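You operate a simulated robot arm through the tools that you are given. There is no shell and no other tool. Be economical: measure what you need, move in short steps, check, and stop when the job is done.

The job below is to be done with a simulated two-armed robot. You get a single attempt, and the scene is never put back.

JOB
Hold the steel drip pan on the wooden packing table steady with one hand and put the big black block in it with the other.
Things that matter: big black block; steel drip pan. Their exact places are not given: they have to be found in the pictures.

The check looks at the end state, three seconds after you hand in, the way a careful person would. Anything else that was tipped, shoved, dropped, spilled or broken makes it a failure.

ROBOT AND FRAMES
Two 7-joint arms with two-finger parallel grippers on one trunk, on a base that drives. Base frame: it is fixed to the floor where the robot stands at the start and does not move with it; the origin is under the middle of the robot, x ahead of it, y to its left, z up; the surface under the hand at the start is at about z = 800. Lengths are in mm, angles in degrees, forces in N, time in s.
The left shoulder is at the start at [70, 163, 1220], the right one opposite. With the tool pointing down near the work surface each hand reaches from about 360 to 880 mm from the robot's upright axis, wherever it stands, measured 20 degrees to its own side. Payload 3.43 kg a hand.
The tool frame of a hand sits at the grasp point between the pads (the TCP): z along the fingers, y along the line on which they close. The tips reach 34 mm beyond it. Largest opening 128 mm; finger width 24, thickness 12; the body of the gripper, 48 by 130 mm, starts 96 mm behind the TCP.
Orientation is that of the tool frame in the base frame, as [roll, pitch, yaw] about the fixed x, y, z axes, in that order (R = Rz(yaw) Ry(pitch) Rx(roll)). With the fingers straight down and closing along the base's y, the tool's x points along the base's -x, its y along +y and its z along -z.

CONTROLS
- The arms move only by the tool nudge_tool. It takes "left_rows", "right_rows" or both (then of equal length, played together; a hand with none holds still); each is a list of rows, each an object of numbers (a shift or turn left out is 0, a gripper value left out holds the last): "x", "y", "z": the shift along the tool's x, y, z in mm; "ax", "ay", "az": the turn, a rotation vector about the tool's x, y, z in degrees; "claw": the closure, from 0 (fully open) to 1 (shut). In form: [{"x": .., "y": .., "z": .., "ax": .., "ay": .., "az": .., "claw": ..}, ...]. A call has 1 to 12 rows; each row is the pose to reach, as a shift and turn from the pose commanded when the call began, along the tool's axes at that moment. Each row takes 0.2 s and may step no farther than 50 mm and 8.6 degrees from the row before; otherwise, or with a gripper value out of range, the whole call is refused. A pose out of reach is approached as far as the arm can. The call stops where the force on the tool passes 40 N (or 10 N more than at its start, if that is more) or the arm is blocked; 0.2 s more then pass. Each finger travels about 153 mm/s and halts on what it meets, pressing with about 35 N; the grip force reading is that of the motor and also rises with nothing between the fingers. The clock runs only during rows and for 0.2 s after the last one: add rows that repeat a pose to give the fingers time. It gives the time, the measured TCP pose, the force on the tool (base axes), the opening and the grip force at its end, in the units of the frame above (readings bear some noise), with the torque about the TCP (base axes, N m) and any sound that the robot's microphone picked up.
- Cameras (640 x 400 px; columns grow to the right, rows downward): "scene" is now at [103.1, -46.4, 1442.8]; the picture's right is [-0.61, -0.79, 0.00], its down [-0.51, 0.39, -0.77] and it looks along [0.61, -0.47, -0.64] (base axes); focal length 263 px, centre (320, 200). "left" rides on the left gripper at [76, 11, -160] in its tool frame; the picture's right is [-0.15, 0.99, 0.00], its down [-0.88, -0.13, -0.46] and it looks along [-0.45, -0.07, 0.89] (tool axes); focal length 234 px, centre (320, 200). "right" rides on the right gripper at [76, -11, -160] in its tool frame; the picture's right is [0.15, 0.99, 0.00], its down [-0.88, 0.13, -0.46] and it looks along [-0.45, 0.07, 0.89] (tool axes); focal length 234 px, centre (320, 200).
- get_image(camera): a new picture of that camera. It takes no simulated time.
- raise_lower(by): slides the trunk up (or, below 0, down) by that many mm; the arms and the scene camera ride with it, the base frame stays. It gives what a move gives, with no picture.
- steer(legs): drives the robot by 1 to 6 legs, each [ahead, left, turn to the left] in mm, mm and degrees, along the robot's own axes; the way and the turn of a leg run together, so that a leg with both is an arc; at most 1500 mm and 180 degrees a leg. The arms and the cameras ride along, it lands a little off, and it stops where it bumps. It gives what a move gives.
- head_to(pan, tilt): turns the head with the scene camera to pan (to the left, within 86 degrees either way) and tilt (down, from -29 to 69), counted from straight ahead of the robot. It gives what a move gives.
- probe_pixels(camera, pixels): there is no depth. For up to 12 entries [column, row, z] of the newest picture of that camera ("zoom" is the newest enlarged one), the place [x, y] in the base frame at which the ray of that pixel passes the height z, good to about 3 mm, but the place of the scene camera against the robot may be out by one fixed shift of up to 18 mm in any direction. It takes no simulated time.
- enlarge(camera, box): a new picture of the part [left, top, right, bottom] of that camera's present view, enlarged. It takes no simulated time.
- job_done(): hands the job in; it is judged then, once.

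Go step by step. Measure first, check grasps and placings, and put right what went wrong. The budget is 80 turns and 78 pictures, counting those below and the enlarged ones. Unless the task says otherwise, let go and move clear before handing in, and close with one line.

The tools are called after "Request:" as name(argument=value, ...) on one line, values as JSON. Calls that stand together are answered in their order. nudge_tool: Moves the arms, as the interface text tells. Its arguments: {"type":"object","properties":{"left_rows":{"type":"array","items":{"type":"object","properties":{"x":{"type":"number"},"y":{"type":"number"},"z":{"type":"number"},"ax":{"type":"number"},"ay":{"type":"number"},"az":{"type":"number"},"claw":{"type":"number"}}}},"right_rows":{"type":"array","items":{"type":"object","properties":{"x":{"type":"number"},"y":{"type":"number"},"z":{"type":"number"},"ax":{"type":"number"},"ay":{"type":"number"},"az":{"type":"number"},"claw":{"type":"number"}}}}},"required":[]} The other tools are called the same way: raise_lower (by) slides the trunk up or down; steer (legs) drives the base; head_to (pan, tilt) turns the head that bears the scene camera; get_image (camera) takes a picture; probe_pixels (camera, pixels) gives the place at which the rays of pixels pass given heights; enlarge (camera, box) takes an enlarged picture of a part of a camera's view; job_done () hands the job in.

At the start:

```text
time_s: 0.0
left_ee_pos: [683.5, -32.3, 1049.9]
left_tcp_rot: [180.0, 0.1, -179.8]
left_force: [-0.7, -0.4, -0.2]
left_ft_torque: [-0.03, -0.01, -0.01]
left_grip_width: 128.2
left_finger_force: 0.1
right_ee_pos: [436.3, -605.5, 1065.0]
right_tcp_rot: [-179.9, 0.0, 180.0]
right_force: [-0.5, 0.0, 0.5]
right_ft_torque: [0.01, 0.01, -0.01]
right_grip_width: 128.2
right_finger_force: 0.1
trunk travel left (down, up): [-700.0, 240.0]
robot x, y, heading: [-0.9, -1.3, -0.3]
head pan, tilt: [-37.4, 39.5]
```

scene: 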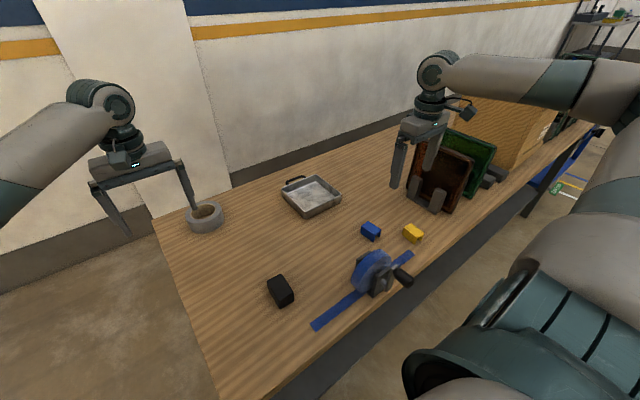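
right: 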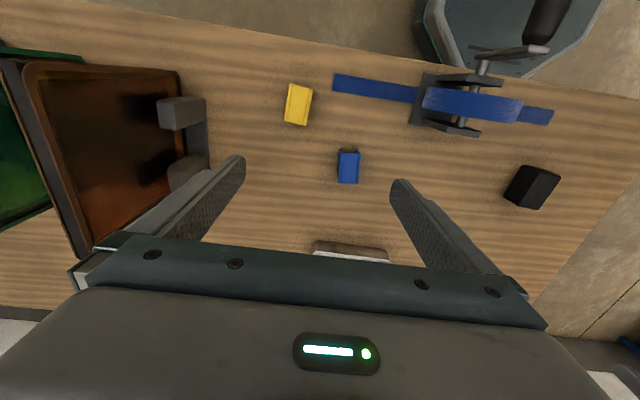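
left: 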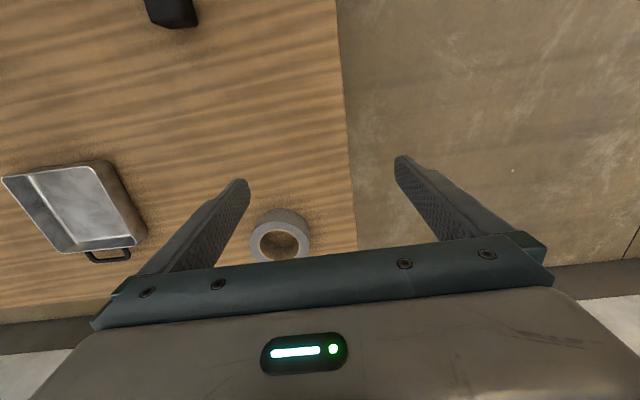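

The scene picture shows the black block near (281,291) and the pan near (312,196), with a tape ring, a blue and a yellow block nearby. I'll probe both at the table height and enlarge them.

Request:
probe_pixels(camera="scene", pixels=[[277, 307, 800], [294, 298, 800], [267, 287, 800], [281, 276, 840], [313, 217, 800], [341, 199, 800], [283, 198, 800], [282, 191, 830], [314, 211, 830], [341, 191, 830], [309, 177, 830], [205, 225, 800]])

Request:
probe_pixels(camera="left", pixels=[[157, 25, 800], [195, 27, 800], [2, 178, 830], [107, 160, 830], [135, 246, 830], [60, 253, 830], [147, 232, 800], [108, 258, 830], [280, 243, 800]])

Request:
probe_pixels(camera="right", pixels=[[504, 193, 800], [540, 209, 800], [561, 178, 840], [522, 165, 840], [312, 255, 800], [388, 260, 800], [348, 184, 800]])

Request:
enlarge(camera="scene", box=[180, 160, 440, 322])

```text
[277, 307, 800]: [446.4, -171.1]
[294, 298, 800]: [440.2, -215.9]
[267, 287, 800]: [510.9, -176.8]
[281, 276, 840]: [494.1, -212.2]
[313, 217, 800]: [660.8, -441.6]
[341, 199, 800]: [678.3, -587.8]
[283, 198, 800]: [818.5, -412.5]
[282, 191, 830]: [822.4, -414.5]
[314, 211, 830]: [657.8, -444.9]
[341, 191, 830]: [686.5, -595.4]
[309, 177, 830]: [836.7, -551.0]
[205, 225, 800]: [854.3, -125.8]
```

```text
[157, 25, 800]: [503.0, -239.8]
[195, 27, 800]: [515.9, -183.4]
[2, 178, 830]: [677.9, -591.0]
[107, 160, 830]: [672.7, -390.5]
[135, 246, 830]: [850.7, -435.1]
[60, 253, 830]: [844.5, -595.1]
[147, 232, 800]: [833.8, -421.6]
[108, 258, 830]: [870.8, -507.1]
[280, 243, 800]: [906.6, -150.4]
```

```text
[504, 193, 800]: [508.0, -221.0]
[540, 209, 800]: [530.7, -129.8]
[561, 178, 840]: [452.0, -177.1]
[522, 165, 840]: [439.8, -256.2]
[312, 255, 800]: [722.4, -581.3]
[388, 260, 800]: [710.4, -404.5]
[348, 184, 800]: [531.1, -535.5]
```

```text
2.46 times, centred on (310, 241) of scene
```

zoom: 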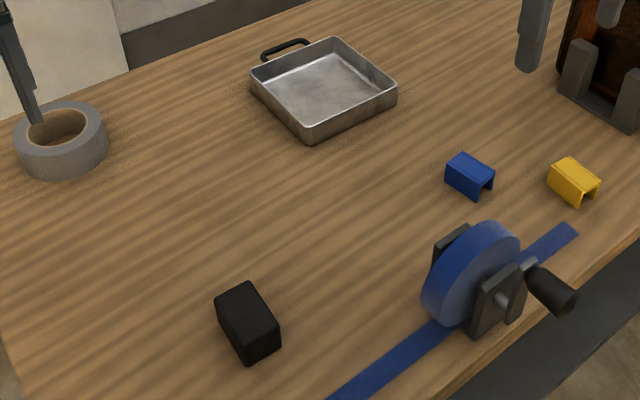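

The block is about (480,-195) and the pan about (755,-500), which is too far for the left hand from here, so I'd like to drive to the right. First I'll look at what is over there.

Request:
head_to(pan=-70, tilt=35)

Request:
get_image(camera="scene")

```text
time_s: 1.0
left_ee_pos: [683.6, -31.7, 1051.1]
left_tcp_rot: [-179.9, 0.0, -179.9]
left_force: [0.0, 0.2, 0.1]
left_ft_torque: [0.03, 0.01, 0.01]
left_grip_width: 127.8
left_finger_force: 0.2
right_ee_pos: [435.8, -605.3, 1063.5]
right_tcp_rot: [179.9, -0.1, -180.0]
right_force: [-0.4, 0.3, 0.2]
right_ft_torque: [-0.01, 0.01, -0.03]
right_grip_width: 128.0
right_finger_force: 0.1
trunk travel left (down, up): [-700.0, 240.0]
robot x, y, heading: [3.7, 3.4, 0.1]
head pan, tilt: [-70.0, 35.0]
```

```text
73 pictures are left
```

scene: 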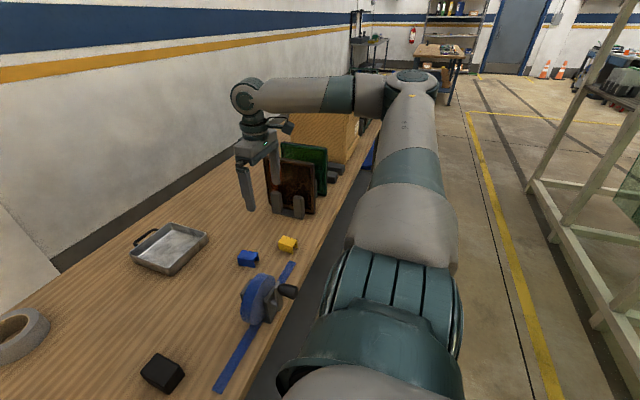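

The boards stand just beyond the right hand, and a wicker box is behind them. I'll measure where they and the table's near edge are.

Request:
probe_pixels(camera="scene", pixels=[[274, 208, 800], [302, 218, 800], [318, 165, 1000], [318, 165, 950], [283, 145, 1000], [325, 240, 800], [280, 345, 800], [372, 150, 800], [290, 292, 840], [335, 180, 800], [350, 115, 1050], [80, 250, 800]])

Request:
enlarge(camera="scene", box=[220, 80, 400, 192])

```text
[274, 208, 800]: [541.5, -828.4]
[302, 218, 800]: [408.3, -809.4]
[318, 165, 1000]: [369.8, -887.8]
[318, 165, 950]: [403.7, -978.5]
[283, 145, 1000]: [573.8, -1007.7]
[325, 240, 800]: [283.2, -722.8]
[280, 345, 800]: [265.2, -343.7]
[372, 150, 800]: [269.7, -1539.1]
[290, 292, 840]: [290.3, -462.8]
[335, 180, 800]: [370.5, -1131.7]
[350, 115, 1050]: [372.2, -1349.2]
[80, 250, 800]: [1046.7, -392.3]
```

```text
3.56 times, centred on (310, 136) of scene
```

zoom: 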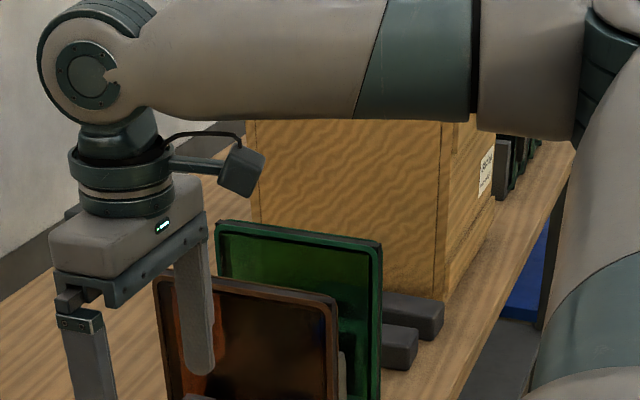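

The near table edge is at x≈270, and the boards start at y≈-810 with tops near 1000. I'll bring the right hand inward before driving to the right.

Request:
nudge_tool(right_rows=[{"y": 50}, {"y": 100}, {"y": 150}, {"y": 200}, {"y": 250}, {"y": 280}, {"y": 280}])

Request:
get_image(camera="scene")

```text
time_s: 2.6
left_ee_pos: [683.3, -33.2, 1051.1]
left_tcp_rot: [179.9, 0.0, -180.0]
left_force: [0.7, 0.1, 0.0]
left_ft_torque: [0.03, -0.02, 0.0]
left_grip_width: 127.8
left_finger_force: 0.0
right_ee_pos: [435.3, -327.5, 1063.6]
right_tcp_rot: [179.9, 0.0, 179.9]
right_force: [0.5, -0.1, 0.2]
right_ft_torque: [-0.01, 0.01, 0.0]
right_grip_width: 127.7
right_finger_force: 0.1
trunk travel left (down, up): [-700.0, 240.0]
robot x, y, heading: [-1.2, -0.4, 0.1]
head pan, tilt: [-70.0, 35.0]
```

```text
71 pictures are left
```

scene: 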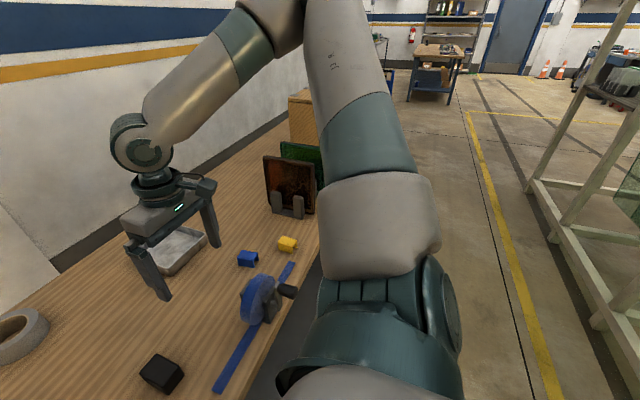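

The right arm is folded in and clear, with the elbow high. I'll drive 400 mm to the right and look ahead.

Request:
steer(legs=[[0, -400, 0]])

Request:
head_to(pan=0, tilt=45)

Request:
get_image(camera="scene")

Request:
get_image(camera="left")

Request:
get_image(camera="right")

```text
time_s: 5.1
left_ee_pos: [684.6, -430.0, 1050.6]
left_tcp_rot: [180.0, 0.0, -179.8]
left_force: [-0.6, -0.2, -0.9]
left_ft_torque: [-0.02, 0.0, 0.0]
left_grip_width: 127.9
left_finger_force: 0.0
right_ee_pos: [437.0, -726.0, 1064.3]
right_tcp_rot: [179.9, -0.1, -179.8]
right_force: [-0.5, 0.5, 0.1]
right_ft_torque: [0.02, -0.04, -0.01]
right_grip_width: 128.1
right_finger_force: 0.1
trunk travel left (down, up): [-700.0, 240.0]
robot x, y, heading: [-3.0, -404.0, -0.0]
head pan, tilt: [-70.0, 35.0]
```

```text
time_s: 6.5
left_ee_pos: [682.6, -430.9, 1051.3]
left_tcp_rot: [-179.9, 0.0, -179.8]
left_force: [0.3, 0.1, 0.5]
left_ft_torque: [0.04, 0.0, 0.0]
left_grip_width: 127.7
left_finger_force: 0.1
right_ee_pos: [437.7, -727.4, 1064.1]
right_tcp_rot: [180.0, 0.0, -179.9]
right_force: [-1.0, 0.4, -0.1]
right_ft_torque: [0.03, -0.01, 0.01]
right_grip_width: 127.8
right_finger_force: 0.0
trunk travel left (down, up): [-700.0, 240.0]
robot x, y, heading: [0.1, -399.6, -0.1]
head pan, tilt: [0.0, 45.0]
```

```text
70 pictures are left
```

scene: 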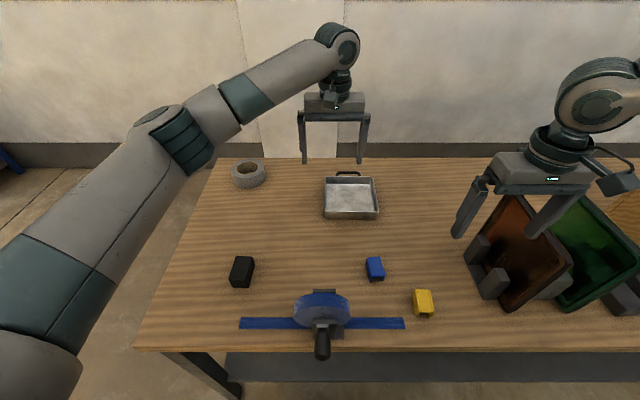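

```text
69 pictures are left
```

left: 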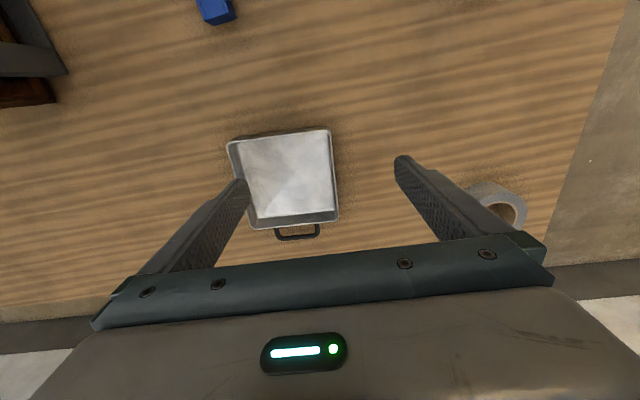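

```text
68 pictures are left
```

right: 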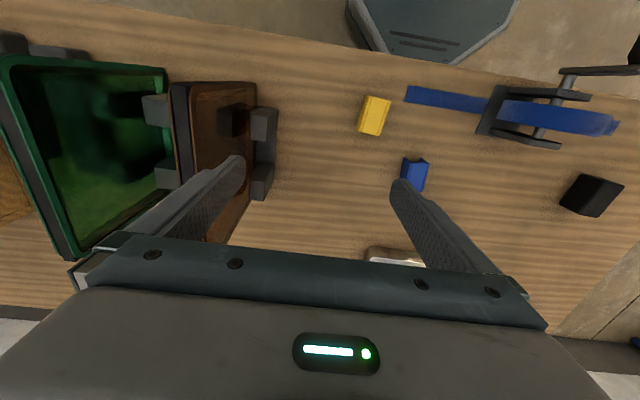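

Everything is now within reach. I'll measure the pan in the left picture (rim corners at about (228,142), (330,128), (339,222), (254,229)), then move the left hand over the block for a closer view.

Request:
probe_pixels(camera="left", pixels=[[228, 142, 835], [330, 129, 835], [339, 221, 835], [254, 229, 835], [228, 142, 800], [297, 240, 830], [490, 205, 800]])

Request:
probe_pixels(camera="scene", pixels=[[325, 214, 835], [378, 213, 835], [372, 177, 835], [326, 178, 835], [325, 220, 800], [378, 219, 800], [229, 283, 800], [249, 287, 800]])

Request:
nudge_tool(left_rows=[{"x": 28, "y": 30}, {"x": 56, "y": 60}, {"x": 84, "y": 90}, {"x": 112, "y": 120}, {"x": 140, "y": 150}, {"x": 168, "y": 180}, {"x": 196, "y": 210}, {"x": 224, "y": 235}, {"x": 230, "y": 235, "z": 40}, {"x": 230, "y": 235, "z": 80}, {"x": 230, "y": 235, "z": 80}])

Request:
get_image(camera="left")

```text
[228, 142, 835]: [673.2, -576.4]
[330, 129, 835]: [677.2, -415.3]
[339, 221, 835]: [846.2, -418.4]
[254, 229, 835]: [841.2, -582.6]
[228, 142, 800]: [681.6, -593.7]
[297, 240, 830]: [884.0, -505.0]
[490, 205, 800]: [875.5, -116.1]
```

```text
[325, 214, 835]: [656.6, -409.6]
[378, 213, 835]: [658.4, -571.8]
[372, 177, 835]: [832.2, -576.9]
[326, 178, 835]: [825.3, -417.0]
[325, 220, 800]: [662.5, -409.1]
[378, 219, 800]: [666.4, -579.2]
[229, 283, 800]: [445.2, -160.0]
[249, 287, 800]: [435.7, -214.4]
```

```text
time_s: 8.9
left_ee_pos: [452.0, -195.5, 970.6]
left_tcp_rot: [180.0, 0.0, -179.7]
left_force: [0.0, 0.6, 0.1]
left_ft_torque: [0.01, -0.01, 0.0]
left_grip_width: 128.1
left_finger_force: 0.0
right_ee_pos: [437.3, -727.6, 1064.5]
right_tcp_rot: [180.0, 0.0, -179.9]
right_force: [0.0, 0.2, -0.5]
right_ft_torque: [0.0, 0.01, 0.0]
right_grip_width: 128.1
right_finger_force: 0.0
trunk travel left (down, up): [-700.0, 240.0]
robot x, y, heading: [1.2, -404.5, -0.1]
head pan, tilt: [0.0, 45.0]
```

```text
67 pictures are left
```

left: 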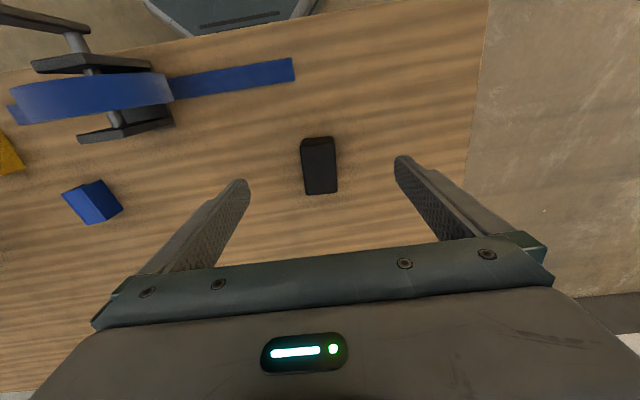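

The black block at about (319,165) is long along x and lies between the fingers. I'll enlarge it to measure its corners.

Request:
enlarge(camera="left", box=[264, 120, 376, 210])

```text
4.44 times, centred on (320, 165) of left
```

zoom: 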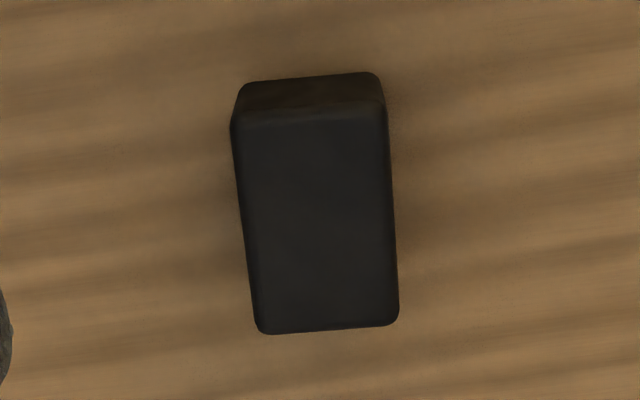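

Request:
probe_pixels(camera="zoom", pixels=[[231, 125, 840], [387, 110, 840], [399, 320, 840], [257, 330, 840], [238, 85, 800], [380, 74, 800], [231, 125, 850], [387, 110, 850], [399, 320, 850], [257, 330, 850]])

```text
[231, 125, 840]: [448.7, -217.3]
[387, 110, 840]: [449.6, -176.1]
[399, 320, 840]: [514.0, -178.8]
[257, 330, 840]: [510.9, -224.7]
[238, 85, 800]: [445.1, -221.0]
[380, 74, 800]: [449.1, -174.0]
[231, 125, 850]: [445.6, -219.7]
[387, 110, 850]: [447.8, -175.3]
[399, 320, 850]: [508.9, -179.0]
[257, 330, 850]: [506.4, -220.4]
```

The block is about 63 x 46 mm, centred near (480,-199), with its top near 840 and yawed about -4.5°. I'll align the left hand and go down to TCP z ≈ 842.

Request:
nudge_tool(left_rows=[{"x": -28, "y": -3.5, "az": 4.5}, {"x": -28, "y": -3.5, "z": 40, "az": 4.5}, {"x": -28, "y": -3.5, "z": 75, "az": 4.5}, {"x": -28, "y": -3.5, "z": 105, "az": 4.5}, {"x": -28, "y": -3.5, "z": 128, "az": 4.5}, {"x": -28, "y": -3.5, "z": 128, "az": 4.5}])

Request:
get_image(camera="left")

Request:
enlarge(camera="scene", box=[160, 160, 320, 300])

```text
time_s: 10.3
left_ee_pos: [481.0, -201.8, 842.9]
left_tcp_rot: [180.0, 0.0, 175.8]
left_force: [0.6, -0.4, -0.6]
left_ft_torque: [0.01, -0.02, 0.04]
left_grip_width: 128.0
left_finger_force: 0.0
right_ee_pos: [435.9, -727.0, 1064.0]
right_tcp_rot: [179.9, 0.0, -180.0]
right_force: [-0.3, 0.0, 0.7]
right_ft_torque: [0.02, -0.01, -0.01]
right_grip_width: 127.9
right_finger_force: 0.0
trunk travel left (down, up): [-700.0, 240.0]
robot x, y, heading: [1.1, -397.1, 0.4]
head pan, tilt: [0.0, 45.0]
```

```text
65 pictures are left
```

left: 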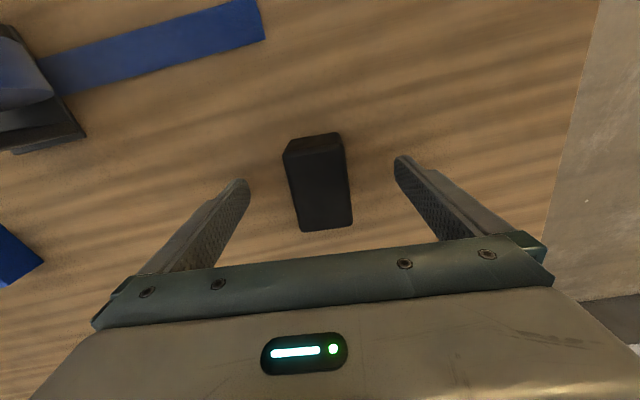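

```text
2.86 times, centred on (240, 230) of scene
```

zoom: 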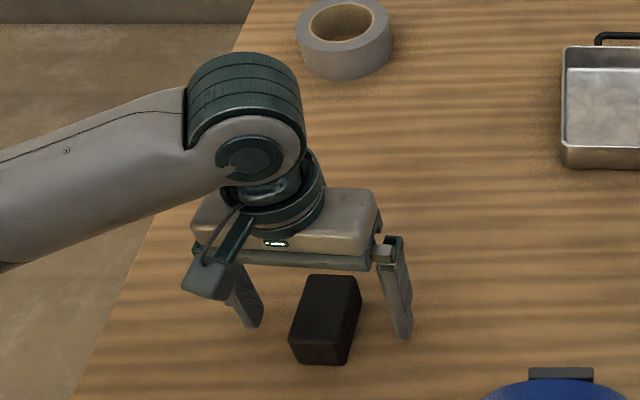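

The hand is down around the block. I'll recheck the block's place from this nearer view before closing.

Request:
probe_pixels(camera="left", pixels=[[285, 154, 840], [344, 145, 840], [352, 224, 840], [303, 231, 840], [290, 140, 800], [340, 133, 800]])

```text
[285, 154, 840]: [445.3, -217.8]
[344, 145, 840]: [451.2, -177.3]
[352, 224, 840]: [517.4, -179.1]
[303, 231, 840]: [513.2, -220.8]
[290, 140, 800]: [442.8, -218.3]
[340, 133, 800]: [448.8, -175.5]
```

The block is centred at (481,-199), right between the fingers, so I'll close.

Request:
nudge_tool(left_rows=[{"y": 2, "claw": 1}, {"y": 2, "claw": 1}, {"y": 2, "claw": 1}, {"y": 2, "claw": 1}, {"y": 2, "claw": 1}])

Request:
nudge_tool(left_rows=[{"z": -20}, {"z": -50}, {"z": -80}, {"z": -110}, {"z": -110}])

Request:
get_image(camera="left")

```text
time_s: 11.5
left_ee_pos: [481.7, -198.0, 842.2]
left_tcp_rot: [-180.0, -0.1, 175.8]
left_force: [-0.2, -1.5, 0.0]
left_ft_torque: [-0.03, -0.06, -0.01]
left_grip_width: 44.4
left_finger_force: 35.7
right_ee_pos: [437.1, -726.5, 1064.3]
right_tcp_rot: [-179.9, 0.0, 179.9]
right_force: [0.1, -0.4, 0.1]
right_ft_torque: [0.02, 0.04, -0.02]
right_grip_width: 128.1
right_finger_force: 0.1
trunk travel left (down, up): [-700.0, 240.0]
robot x, y, heading: [-0.3, -403.1, 0.4]
head pan, tilt: [0.0, 45.0]
```

```text
time_s: 12.7
left_ee_pos: [482.7, -197.7, 953.6]
left_tcp_rot: [179.9, 0.1, 175.5]
left_force: [-0.3, 0.1, -1.3]
left_ft_torque: [-0.02, 0.0, -0.02]
left_grip_width: 44.4
left_finger_force: 34.7
right_ee_pos: [438.5, -726.9, 1064.2]
right_tcp_rot: [-180.0, 0.0, -179.9]
right_force: [-0.4, -0.5, 0.5]
right_ft_torque: [-0.01, 0.0, -0.01]
right_grip_width: 128.2
right_finger_force: 0.0
trunk travel left (down, up): [-700.0, 240.0]
robot x, y, heading: [0.2, -403.6, 0.2]
head pan, tilt: [0.0, 45.0]
```

```text
63 pictures are left
```

left: 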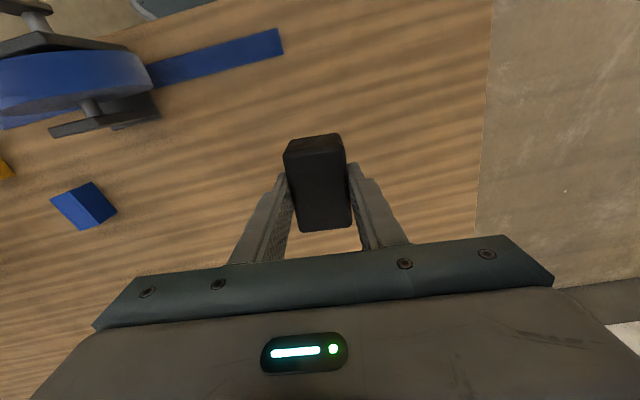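

The block is lifted and held (opening 44.4). Now I'll bring the right hand to a viewing place near the pan's right wall.

Request:
nudge_tool(right_rows=[{"x": -35, "y": 30}, {"x": -70, "y": 60}, {"x": -105, "y": 90}, {"x": -140, "y": 120}, {"x": -175, "y": 147}, {"x": -210, "y": 147, "z": 30}, {"x": -240, "y": 147, "z": 70}, {"x": -250, "y": 147, "z": 100}, {"x": -250, "y": 147, "z": 100}])

Request:
get_image(camera="right")

Request:
get_image(camera="scene")

```text
time_s: 14.7
left_ee_pos: [480.8, -197.6, 953.4]
left_tcp_rot: [-179.9, 0.0, 175.8]
left_force: [-0.1, -0.6, -1.9]
left_ft_torque: [-0.01, -0.03, 0.01]
left_grip_width: 44.5
left_finger_force: 34.5
right_ee_pos: [640.7, -625.4, 993.6]
right_tcp_rot: [180.0, 0.0, -180.0]
right_force: [0.5, 0.5, -1.0]
right_ft_torque: [0.0, -0.02, -0.01]
right_grip_width: 128.0
right_finger_force: 0.1
right hand out of reach, approached as far as the arm can: row 6, 7, 8, 9
trunk travel left (down, up): [-700.0, 240.0]
robot x, y, heading: [-1.9, -396.1, 0.1]
head pan, tilt: [0.0, 45.0]
```

```text
62 pictures are left
```

right: 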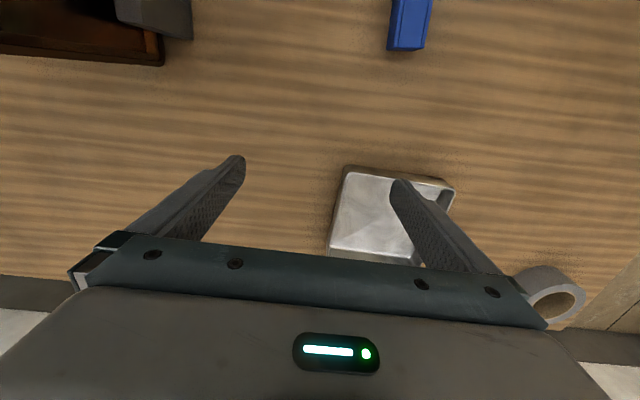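

```text
61 pictures are left
```

scene: 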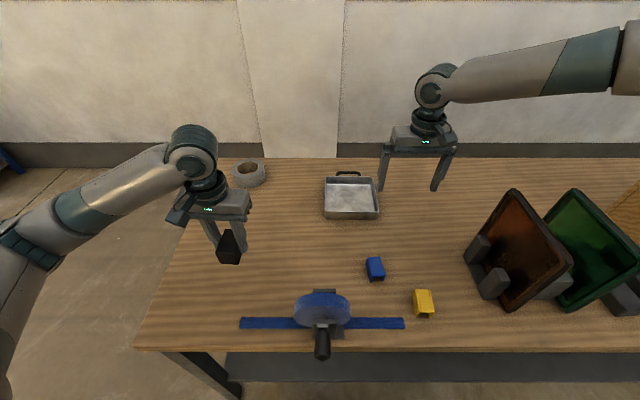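

The right arm got stuck at (641,-625,994), though the hand isn't near its reach limit, so a joint is probably limiting it. I'll try a small move straight down from here to learn more (nothing is under the tips at y≈-625).

Request:
nudge_tool(right_rows=[{"z": 10}, {"z": 20}, {"z": 20}])

```text
time_s: 15.5
left_ee_pos: [482.3, -197.1, 952.5]
left_tcp_rot: [-180.0, -0.1, 175.7]
left_force: [-0.5, -0.8, -1.0]
left_ft_torque: [0.02, 0.01, 0.0]
left_grip_width: 44.3
left_finger_force: 35.7
right_ee_pos: [636.1, -630.1, 975.7]
right_tcp_rot: [179.9, 0.1, -179.8]
right_force: [-0.2, 0.0, -0.5]
right_ft_torque: [-0.04, -0.01, 0.03]
right_grip_width: 127.7
right_finger_force: 0.0
right hand out of reach, approached as far as the arm can: row 1, 2, 3
trunk travel left (down, up): [-700.0, 240.0]
robot x, y, heading: [3.3, -398.9, 0.3]
head pan, tilt: [0.0, 45.0]
```

The leftover error points from a high, outward elbow, so the arm seems to be folded the wrong way. I'll pull the hand back, lower it there, and look at the arm.

Request:
nudge_tool(right_rows=[{"x": 40, "y": -20}, {"x": 80, "y": -20}, {"x": 120, "y": -20}, {"x": 160, "y": -20}, {"x": 200, "y": -20}, {"x": 220, "y": -20, "z": 20}, {"x": 220, "y": -20, "z": 40}, {"x": 220, "y": -20, "z": 40}])

Request:
head_to(pan=-45, tilt=30)

Request:
get_image(camera="scene")

```text
time_s: 17.3
left_ee_pos: [482.7, -197.4, 953.0]
left_tcp_rot: [-180.0, 0.1, 175.7]
left_force: [0.3, -0.5, -1.3]
left_ft_torque: [-0.02, 0.0, 0.03]
left_grip_width: 44.3
left_finger_force: 34.9
right_ee_pos: [415.2, -650.9, 937.2]
right_tcp_rot: [-180.0, 0.0, -179.9]
right_force: [-0.9, 0.2, 0.0]
right_ft_torque: [-0.01, -0.01, 0.0]
right_grip_width: 128.1
right_finger_force: 0.0
trunk travel left (down, up): [-700.0, 240.0]
robot x, y, heading: [-2.6, -402.2, 0.0]
head pan, tilt: [0.0, 45.0]
```

```text
time_s: 18.4
left_ee_pos: [482.4, -198.7, 953.8]
left_tcp_rot: [-180.0, 0.1, 175.6]
left_force: [0.2, 0.0, -2.2]
left_ft_torque: [0.02, 0.01, -0.03]
left_grip_width: 44.2
left_finger_force: 34.9
right_ee_pos: [415.4, -650.5, 937.1]
right_tcp_rot: [-180.0, -0.1, -179.8]
right_force: [-0.1, -0.1, 0.8]
right_ft_torque: [-0.01, 0.02, 0.01]
right_grip_width: 128.1
right_finger_force: 0.0
trunk travel left (down, up): [-700.0, 240.0]
robot x, y, heading: [-1.0, -401.0, 0.3]
head pan, tilt: [-45.0, 30.0]
```

```text
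60 pictures are left
```

scene: 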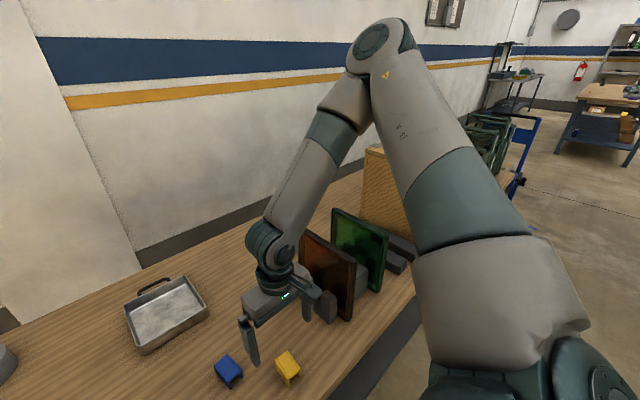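

The elbow is now high and out to the right. I'll try going forward at this lower height along y ≈ -640, which passes clear of the boards and the pan.

Request:
nudge_tool(right_rows=[{"x": -40}, {"x": -80}, {"x": -120}, {"x": -160}, {"x": -200}, {"x": -240}, {"x": -270}, {"x": -270}])

Request:
get_image(camera="scene")

```text
time_s: 20.2
left_ee_pos: [481.7, -198.1, 953.4]
left_tcp_rot: [179.9, 0.0, 175.7]
left_force: [-1.2, 0.4, -1.7]
left_ft_torque: [0.01, 0.0, -0.02]
left_grip_width: 44.4
left_finger_force: 35.0
right_ee_pos: [657.3, -671.9, 953.9]
right_tcp_rot: [180.0, 0.0, -179.8]
right_force: [0.0, -0.3, 0.2]
right_ft_torque: [0.01, 0.06, 0.0]
right_grip_width: 128.1
right_finger_force: 0.1
right hand out of reach, approached as far as the arm can: row 6, 7, 8
trunk travel left (down, up): [-700.0, 240.0]
robot x, y, heading: [0.3, -396.0, 0.3]
head pan, tilt: [-45.0, 30.0]
```

```text
59 pictures are left
```

scene: 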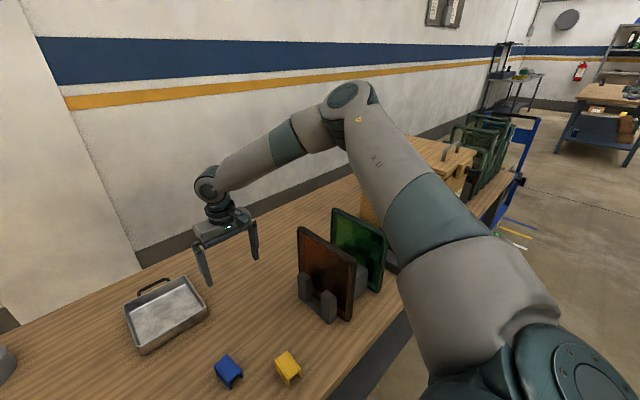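

The arm stalls again at (657,-672) with the elbow out wide. I'll test whether turning the hand's yaw frees it up, by turning 24° one way and moving forward again.

Request:
nudge_tool(right_rows=[{"az": -8}, {"az": -16}, {"az": -24}, {"x": -20, "az": -24}, {"x": -40, "az": -24}, {"x": -60, "az": -24}, {"x": -60, "az": -24}])

```text
time_s: 21.8
left_ee_pos: [482.5, -199.3, 953.7]
left_tcp_rot: [180.0, 0.0, 175.7]
left_force: [0.1, -1.3, -1.2]
left_ft_torque: [-0.03, 0.02, 0.04]
left_grip_width: 44.2
left_finger_force: 34.7
right_ee_pos: [679.2, -691.1, 971.3]
right_tcp_rot: [-180.0, 0.1, -155.9]
right_force: [0.0, -0.7, 0.0]
right_ft_torque: [0.01, -0.02, -0.02]
right_grip_width: 128.0
right_finger_force: 0.0
right hand out of reach, approached as far as the arm can: row 4, 5, 6, 7
trunk travel left (down, up): [-700.0, 240.0]
robot x, y, heading: [-1.6, -402.0, 0.1]
head pan, tilt: [-45.0, 30.0]
```

The yaw makes no difference, so the limit is the elbow itself: it is up and out, while the left arm works with its elbow in line. I'll straighten the right arm outward, then sweep it in. First I'll square the yaw and go up.

Request:
nudge_tool(right_rows=[{"az": 8, "z": -35, "x": 10}, {"az": 16, "z": -70, "x": 20}, {"az": 24, "z": -110, "x": 20}, {"az": 24, "z": -145, "x": 20}, {"az": 24, "z": -145, "x": 20}])

Request:
get_image(camera="scene")

```text
time_s: 23.0
left_ee_pos: [482.4, -198.9, 952.5]
left_tcp_rot: [180.0, -0.2, 175.9]
left_force: [0.0, 0.3, -1.7]
left_ft_torque: [-0.02, 0.02, 0.0]
left_grip_width: 44.2
left_finger_force: 34.9
right_ee_pos: [662.4, -697.0, 1116.0]
right_tcp_rot: [-180.0, -0.2, -179.9]
right_force: [0.6, 0.5, -0.4]
right_ft_torque: [0.01, 0.0, -0.01]
right_grip_width: 128.2
right_finger_force: 0.1
trunk travel left (down, up): [-700.0, 240.0]
robot x, y, heading: [5.7, -395.2, 0.3]
head pan, tilt: [-45.0, 30.0]
```

```text
58 pictures are left
```

scene: 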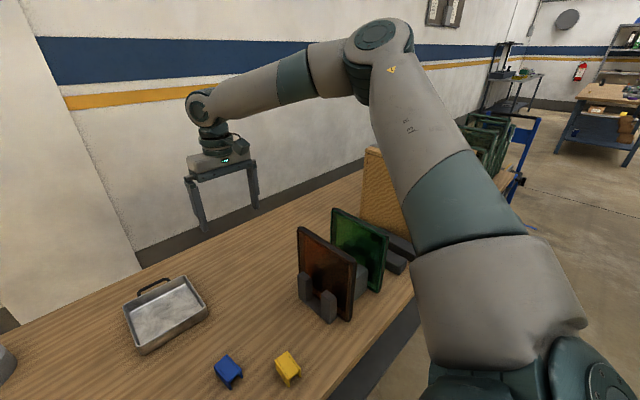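

The elbow is free at this height. I'll stretch forward to x≈800 here to straighten the arm.

Request:
nudge_tool(right_rows=[{"x": -30, "y": -30}, {"x": -60, "y": -60}, {"x": -90, "y": -80}, {"x": -120, "y": -80}, {"x": -140, "y": -80}, {"x": -140, "y": -80}])

Request:
get_image(camera="scene")

```text
time_s: 24.4
left_ee_pos: [481.8, -199.6, 952.5]
left_tcp_rot: [179.9, 0.0, 175.7]
left_force: [0.1, 0.2, -1.9]
left_ft_torque: [0.02, 0.0, 0.02]
left_grip_width: 44.3
left_finger_force: 35.0
right_ee_pos: [753.0, -787.1, 1113.6]
right_tcp_rot: [-180.0, 0.0, -179.8]
right_force: [0.3, -0.7, -0.2]
right_ft_torque: [-0.01, 0.02, 0.0]
right_grip_width: 128.1
right_finger_force: 0.1
right hand out of reach, approached as far as the arm can: row 4, 5, 6
trunk travel left (down, up): [-700.0, 240.0]
robot x, y, heading: [1.2, -400.1, 0.1]
head pan, tilt: [-45.0, 30.0]
```

```text
57 pictures are left
```

scene: 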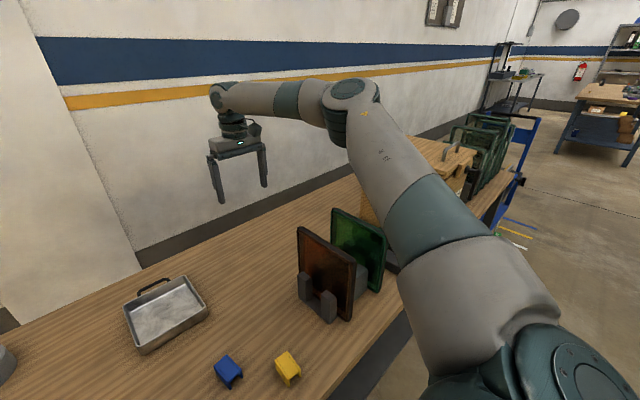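

The stall leaves the elbow at the same spot again. I'll try another route: pull the hand in close to the middle so the elbow swings up, then extend forward from there.

Request:
nudge_tool(right_rows=[{"x": 40, "y": 10}, {"x": 80, "y": 20}, {"x": 120, "y": 40}, {"x": 160, "y": 60}, {"x": 200, "y": 80}, {"x": 240, "y": 100}, {"x": 280, "y": 120}, {"x": 310, "y": 150}, {"x": 320, "y": 195}, {"x": 320, "y": 240}, {"x": 320, "y": 280}, {"x": 320, "y": 320}])

Request:
get_image(camera="scene")

```text
time_s: 27.0
left_ee_pos: [481.5, -197.7, 952.9]
left_tcp_rot: [180.0, 0.0, 175.7]
left_force: [-0.1, 0.0, -1.3]
left_ft_torque: [-0.02, 0.0, 0.0]
left_grip_width: 44.3
left_finger_force: 34.8
right_ee_pos: [432.0, -509.6, 1117.4]
right_tcp_rot: [179.9, 0.0, -179.9]
right_force: [-0.1, 0.3, 0.4]
right_ft_torque: [0.03, -0.02, -0.02]
right_grip_width: 128.3
right_finger_force: 0.1
right hand out of reach, approached as far as the arm can: row 11, 12
trunk travel left (down, up): [-700.0, 240.0]
robot x, y, heading: [-0.3, -403.4, 0.2]
head pan, tilt: [-45.0, 30.0]
```

```text
56 pictures are left
```

scene: 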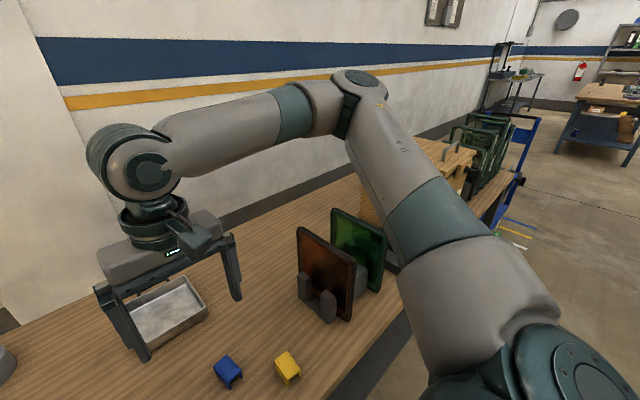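

The elbow is again pinned at the same spot (355,90), so the shoulder seems to be sitting at a fold. I'll raise the trunk for headroom and take the hand around the elbow (below it, then outside, then in front) to swing the elbow to its inner side.

Request:
raise_lower(by=200)

Request:
nudge_tool(right_rows=[{"y": -40}, {"y": -85}, {"y": -130}, {"y": -170, "z": 20}, {"y": -205, "z": 55}, {"y": -235, "z": 90}, {"y": -260, "z": 130}, {"y": -280, "z": 170}, {"y": -290, "z": 210}, {"y": -290, "z": 225}])

Request:
get_image(camera="scene")

```text
time_s: 29.2
left_ee_pos: [481.9, -197.0, 1152.9]
left_tcp_rot: [-180.0, 0.1, 175.8]
left_force: [0.3, 0.2, -1.1]
left_ft_torque: [0.01, 0.03, -0.02]
left_grip_width: 44.2
left_finger_force: 35.1
right_ee_pos: [432.4, -509.7, 1315.7]
right_tcp_rot: [180.0, 0.0, -179.9]
right_force: [-0.3, -0.4, -1.2]
right_ft_torque: [0.01, 0.02, 0.02]
right_grip_width: 127.7
right_finger_force: 0.0
trunk travel left (down, up): [-900.0, 40.0]
robot x, y, heading: [-0.2, -403.7, -0.2]
head pan, tilt: [-45.0, 30.0]
```

```text
time_s: 31.4
left_ee_pos: [483.1, -197.4, 1152.2]
left_tcp_rot: [180.0, 0.0, 175.7]
left_force: [0.6, -0.3, -1.5]
left_ft_torque: [0.0, 0.0, 0.02]
left_grip_width: 44.2
left_finger_force: 35.1
right_ee_pos: [433.6, -800.9, 1091.4]
right_tcp_rot: [179.9, 0.0, -179.9]
right_force: [-0.9, 0.1, -0.1]
right_ft_torque: [0.0, -0.01, 0.02]
right_grip_width: 128.0
right_finger_force: 0.1
trunk travel left (down, up): [-900.0, 40.0]
robot x, y, heading: [-2.0, -402.6, 0.1]
head pan, tilt: [-45.0, 30.0]
```

```text
55 pictures are left
```

scene: 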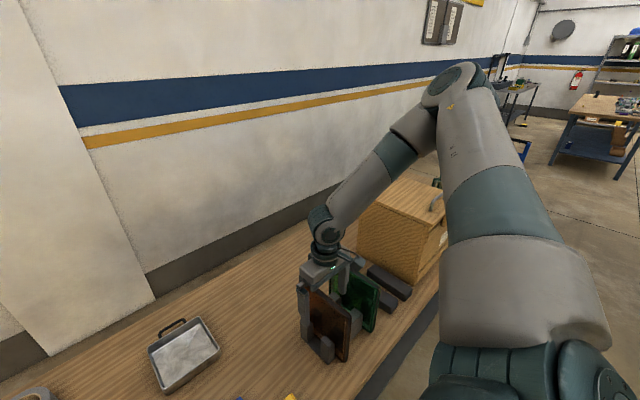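

The elbow went outward (now near (460,80)). With the hand still close in, I'll push the wrist outward and up so the elbow has to swing up and then inward.

Request:
nudge_tool(right_rows=[{"x": 27, "y": -25, "z": -22}, {"x": 54, "y": -50, "z": -44}, {"x": 82, "y": -75, "z": -67}, {"x": 109, "y": -99, "z": -89}, {"x": 126, "y": -116, "z": -115}, {"x": 144, "y": -134, "z": -143}, {"x": 162, "y": -152, "z": -171}, {"x": 179, "y": -169, "z": -199}, {"x": 179, "y": -169, "z": -235}, {"x": 179, "y": -169, "z": -270}, {"x": 179, "y": -169, "z": -300}])

Request:
get_image(camera="scene")

```text
time_s: 33.8
left_ee_pos: [481.7, -198.2, 1153.3]
left_tcp_rot: [179.9, 0.0, 175.6]
left_force: [-0.2, 0.3, -1.9]
left_ft_torque: [0.05, 0.01, -0.01]
left_grip_width: 44.1
left_finger_force: 34.7
right_ee_pos: [253.1, -970.1, 1391.8]
right_tcp_rot: [180.0, 0.0, -179.8]
right_force: [-0.4, -0.9, 0.3]
right_ft_torque: [-0.03, -0.01, -0.01]
right_grip_width: 127.9
right_finger_force: 0.0
trunk travel left (down, up): [-900.0, 40.0]
robot x, y, heading: [2.0, -398.6, 0.3]
head pan, tilt: [-45.0, 30.0]
```

```text
54 pictures are left
```

scene: 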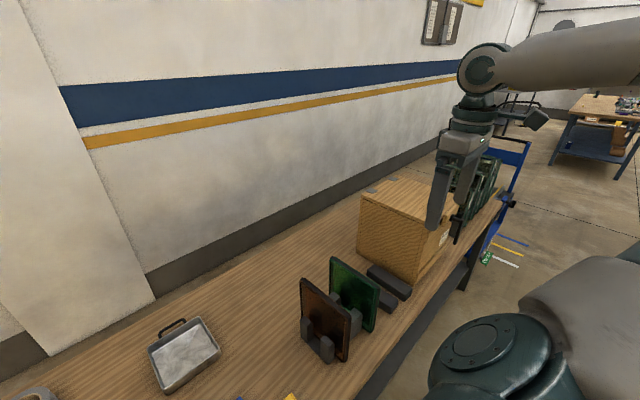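

The elbow left the picture to the right. I'll look further right to see where it is.

Request:
head_to(pan=-86, tilt=15)

Request:
get_image(camera="scene")

```text
time_s: 34.9
left_ee_pos: [482.1, -198.3, 1152.9]
left_tcp_rot: [-180.0, 0.1, 175.7]
left_force: [0.3, 0.5, -1.8]
left_ft_torque: [-0.04, 0.02, -0.01]
left_grip_width: 44.4
left_finger_force: 34.8
right_ee_pos: [254.0, -969.0, 1391.0]
right_tcp_rot: [179.9, 0.0, -180.0]
right_force: [-0.6, 0.1, 0.2]
right_ft_torque: [-0.02, 0.03, 0.01]
right_grip_width: 128.1
right_finger_force: 0.0
trunk travel left (down, up): [-900.0, 40.0]
robot x, y, heading: [3.2, -399.7, 0.2]
head pan, tilt: [-85.9, 15.0]
```

```text
53 pictures are left
```

scene: 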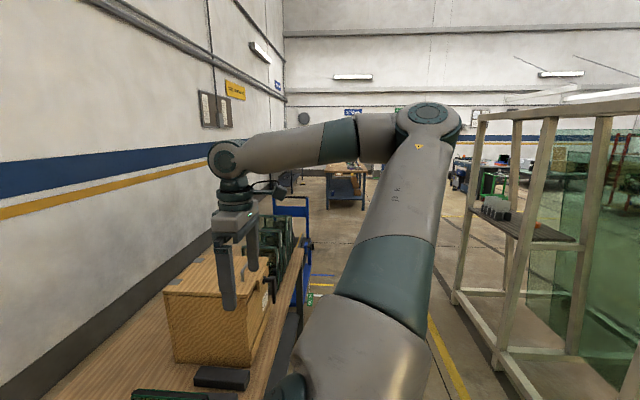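

The elbow is now far out to the right and level. The start spot, with the trunk high and the hand low and outside, should let the elbow pass under the fold. I'll drive back left 400 mm, where the table has room, and lower the hand there.

Request:
steer(legs=[[0, 400, 0]])

Request:
nudge_tool(right_rows=[{"x": -40}, {"x": -80, "z": 20}, {"x": -120, "z": 45}, {"x": -160, "z": 75}, {"x": -200, "z": 105}, {"x": -235, "z": 140}, {"x": -260, "z": 180}, {"x": -280, "z": 220}, {"x": -290, "z": 265}, {"x": -290, "z": 310}, {"x": -290, "z": 355}, {"x": -290, "z": 390}])

Request:
head_to(pan=-65, tilt=35)

Request:
get_image(camera="scene")

```text
time_s: 37.4
left_ee_pos: [481.8, 201.5, 1153.5]
left_tcp_rot: [179.9, -0.1, 175.5]
left_force: [-0.2, -0.2, -1.1]
left_ft_torque: [0.02, 0.02, -0.01]
left_grip_width: 44.4
left_finger_force: 35.0
right_ee_pos: [253.5, -570.0, 1389.7]
right_tcp_rot: [179.7, 0.1, -179.9]
right_force: [0.2, -0.4, 0.3]
right_ft_torque: [0.01, 0.0, -0.04]
right_grip_width: 128.0
right_finger_force: 0.0
trunk travel left (down, up): [-900.0, 40.0]
robot x, y, heading: [-0.2, 7.7, -0.3]
head pan, tilt: [-85.9, 15.0]
```

```text
time_s: 40.0
left_ee_pos: [484.4, 203.6, 1151.9]
left_tcp_rot: [-180.0, -0.2, 175.5]
left_force: [0.7, 0.4, -1.0]
left_ft_torque: [0.02, 0.03, 0.0]
left_grip_width: 44.4
left_finger_force: 34.9
right_ee_pos: [543.6, -567.2, 1001.3]
right_tcp_rot: [-180.0, 0.0, 179.9]
right_force: [0.1, -0.2, 0.2]
right_ft_torque: [0.0, 0.0, -0.02]
right_grip_width: 128.0
right_finger_force: 0.0
trunk travel left (down, up): [-900.0, 40.0]
robot x, y, heading: [-1.6, 3.6, -0.3]
head pan, tilt: [-85.9, 15.0]
```

```text
time_s: 40.8
left_ee_pos: [482.3, 202.8, 1153.8]
left_tcp_rot: [-180.0, 0.0, 175.5]
left_force: [-0.2, 1.0, -2.8]
left_ft_torque: [0.01, -0.02, 0.03]
left_grip_width: 44.1
left_finger_force: 34.6
right_ee_pos: [541.5, -566.3, 1001.0]
right_tcp_rot: [179.9, -0.1, -179.9]
right_force: [-0.1, 0.6, 0.3]
right_ft_torque: [0.03, -0.03, 0.0]
right_grip_width: 127.9
right_finger_force: 0.0
trunk travel left (down, up): [-900.0, 40.0]
robot x, y, heading: [2.1, 0.2, -0.2]
head pan, tilt: [-65.0, 35.0]
```

```text
52 pictures are left
```

scene: 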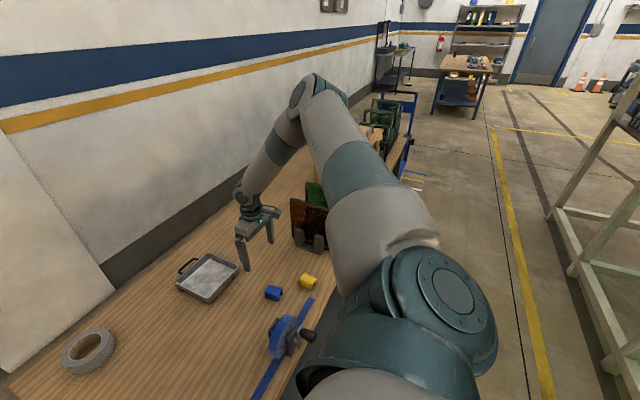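

The elbow, at (315,85), is still raised. I'll stretch the arm almost straight outward so the elbow has to drop onto the line to the hand.

Request:
nudge_tool(right_rows=[{"x": -20, "y": -25, "z": 5}, {"x": -40, "y": -50, "z": 15}, {"x": -60, "y": -70, "z": 25}, {"x": -75, "y": -80, "z": 35}, {"x": -75, "y": -80, "z": 60}, {"x": -75, "y": -80, "z": 60}])

Request:
get_image(camera="scene")

```text
time_s: 42.2
left_ee_pos: [481.9, 202.7, 1153.2]
left_tcp_rot: [179.9, 0.0, 175.5]
left_force: [0.1, -0.5, -2.1]
left_ft_torque: [0.0, 0.01, -0.01]
left_grip_width: 44.5
left_finger_force: 35.6
right_ee_pos: [564.9, -624.7, 1018.2]
right_tcp_rot: [179.9, 0.0, 179.9]
right_force: [0.1, 0.0, -0.7]
right_ft_torque: [0.03, -0.02, -0.02]
right_grip_width: 128.2
right_finger_force: 0.1
right hand out of reach, approached as far as the arm can: row 1, 2, 3, 4, 5, 6
trunk travel left (down, up): [-900.0, 40.0]
robot x, y, heading: [1.0, 1.5, -0.1]
head pan, tilt: [-65.0, 35.0]
```

```text
51 pictures are left
```

scene: 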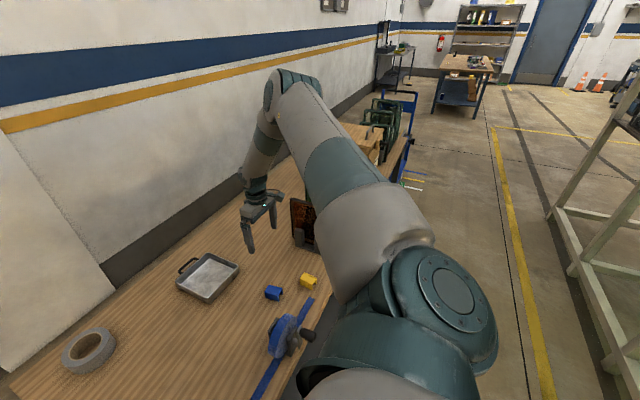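

The limit surface now makes sense: the elbow can't drop below its corner, so the right hand works best level with it, which means with a lower trunk and the hand pitched back. I'll pull the right hand back in and up, bring the trunk back to its start height, and drive right again.

Request:
nudge_tool(right_rows=[{"x": 20, "y": 10, "z": -40}, {"x": 45, "y": 20, "z": -80}, {"x": 70, "y": 30, "z": -120}, {"x": 95, "y": 45, "z": -160}, {"x": 115, "y": 65, "z": -200}, {"x": 125, "y": 100, "z": -235}, {"x": 125, "y": 145, "z": -250}, {"x": 125, "y": 190, "z": -250}, {"x": 125, "y": 235, "z": -250}, {"x": 125, "y": 280, "z": -250}, {"x": 125, "y": 295, "z": -250}])

Request:
raise_lower(by=-200)

Request:
steer(legs=[[0, -395, 0]])

```text
refused: row 6 steps farther than a row can; nothing moved
```

```text
time_s: 44.0
left_ee_pos: [482.6, 202.8, 967.0]
left_tcp_rot: [-179.8, 0.0, 175.4]
left_force: [0.5, -1.0, -1.9]
left_ft_torque: [0.02, -0.01, -0.01]
left_grip_width: 44.4
left_finger_force: 34.9
right_ee_pos: [566.0, -623.2, 834.0]
right_tcp_rot: [-179.9, 0.1, -180.0]
right_force: [-4.8, 1.6, 10.2]
right_ft_torque: [-0.59, 0.07, -0.23]
right_grip_width: 127.3
right_finger_force: 0.0
trunk travel left (down, up): [-713.0, 227.0]
robot x, y, heading: [0.0, 2.4, -0.1]
head pan, tilt: [-65.0, 35.0]
stopped: the force on the tool passed its limit at 44 N (the readings are from after the stop); the commanded pose is now the measured one
```

```text
time_s: 45.5
left_ee_pos: [481.1, 49.1, 967.2]
left_tcp_rot: [-180.0, 0.0, 175.6]
left_force: [-0.7, -0.5, -0.7]
left_ft_torque: [0.05, -0.11, 0.01]
left_grip_width: 44.5
left_finger_force: 34.8
right_ee_pos: [567.8, -765.9, 834.8]
right_tcp_rot: [178.9, -0.1, -179.7]
right_force: [9.1, 25.5, 7.3]
right_ft_torque: [-1.78, 0.62, 0.36]
right_grip_width: 113.0
right_finger_force: 0.2
trunk travel left (down, up): [-713.0, 227.0]
robot x, y, heading: [1.3, -152.8, 0.2]
head pan, tilt: [-65.0, 35.0]
stopped in leg 1: the force on the tool passed its limit at 58 N (the readings are from after the stop); the commanded pose is now the measured one
```

That was my mistake. The first move was refused but the trunk and drive calls still ran, so the hand touched the table and then bumped something at y≈-830. I'll look before moving anything.

Request:
get_image(camera="scene")

Request:
get_image(camera="right")

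Request:
enlarge(camera="scene", box=[200, 130, 400, 255])

```text
50 pictures are left
```

scene: 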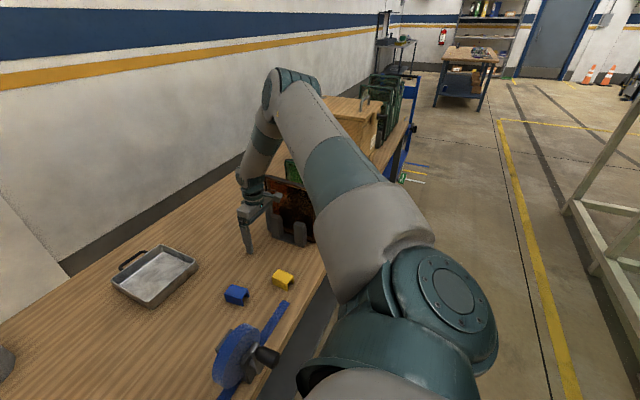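

```text
49 pictures are left
```

right: 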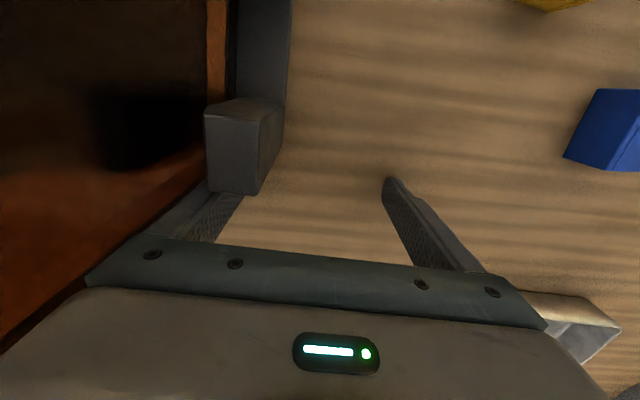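

```text
3.20 times, centred on (300, 192) of scene
```

zoom: 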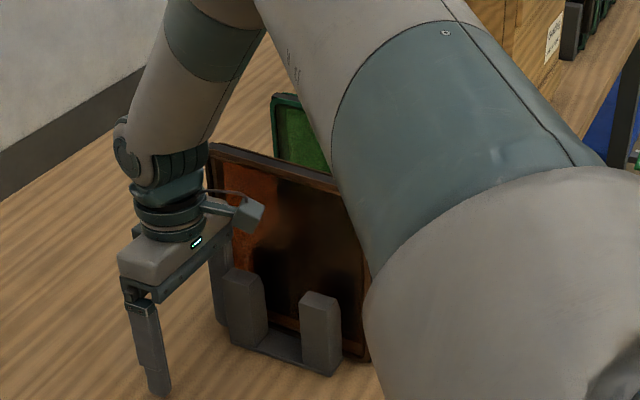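

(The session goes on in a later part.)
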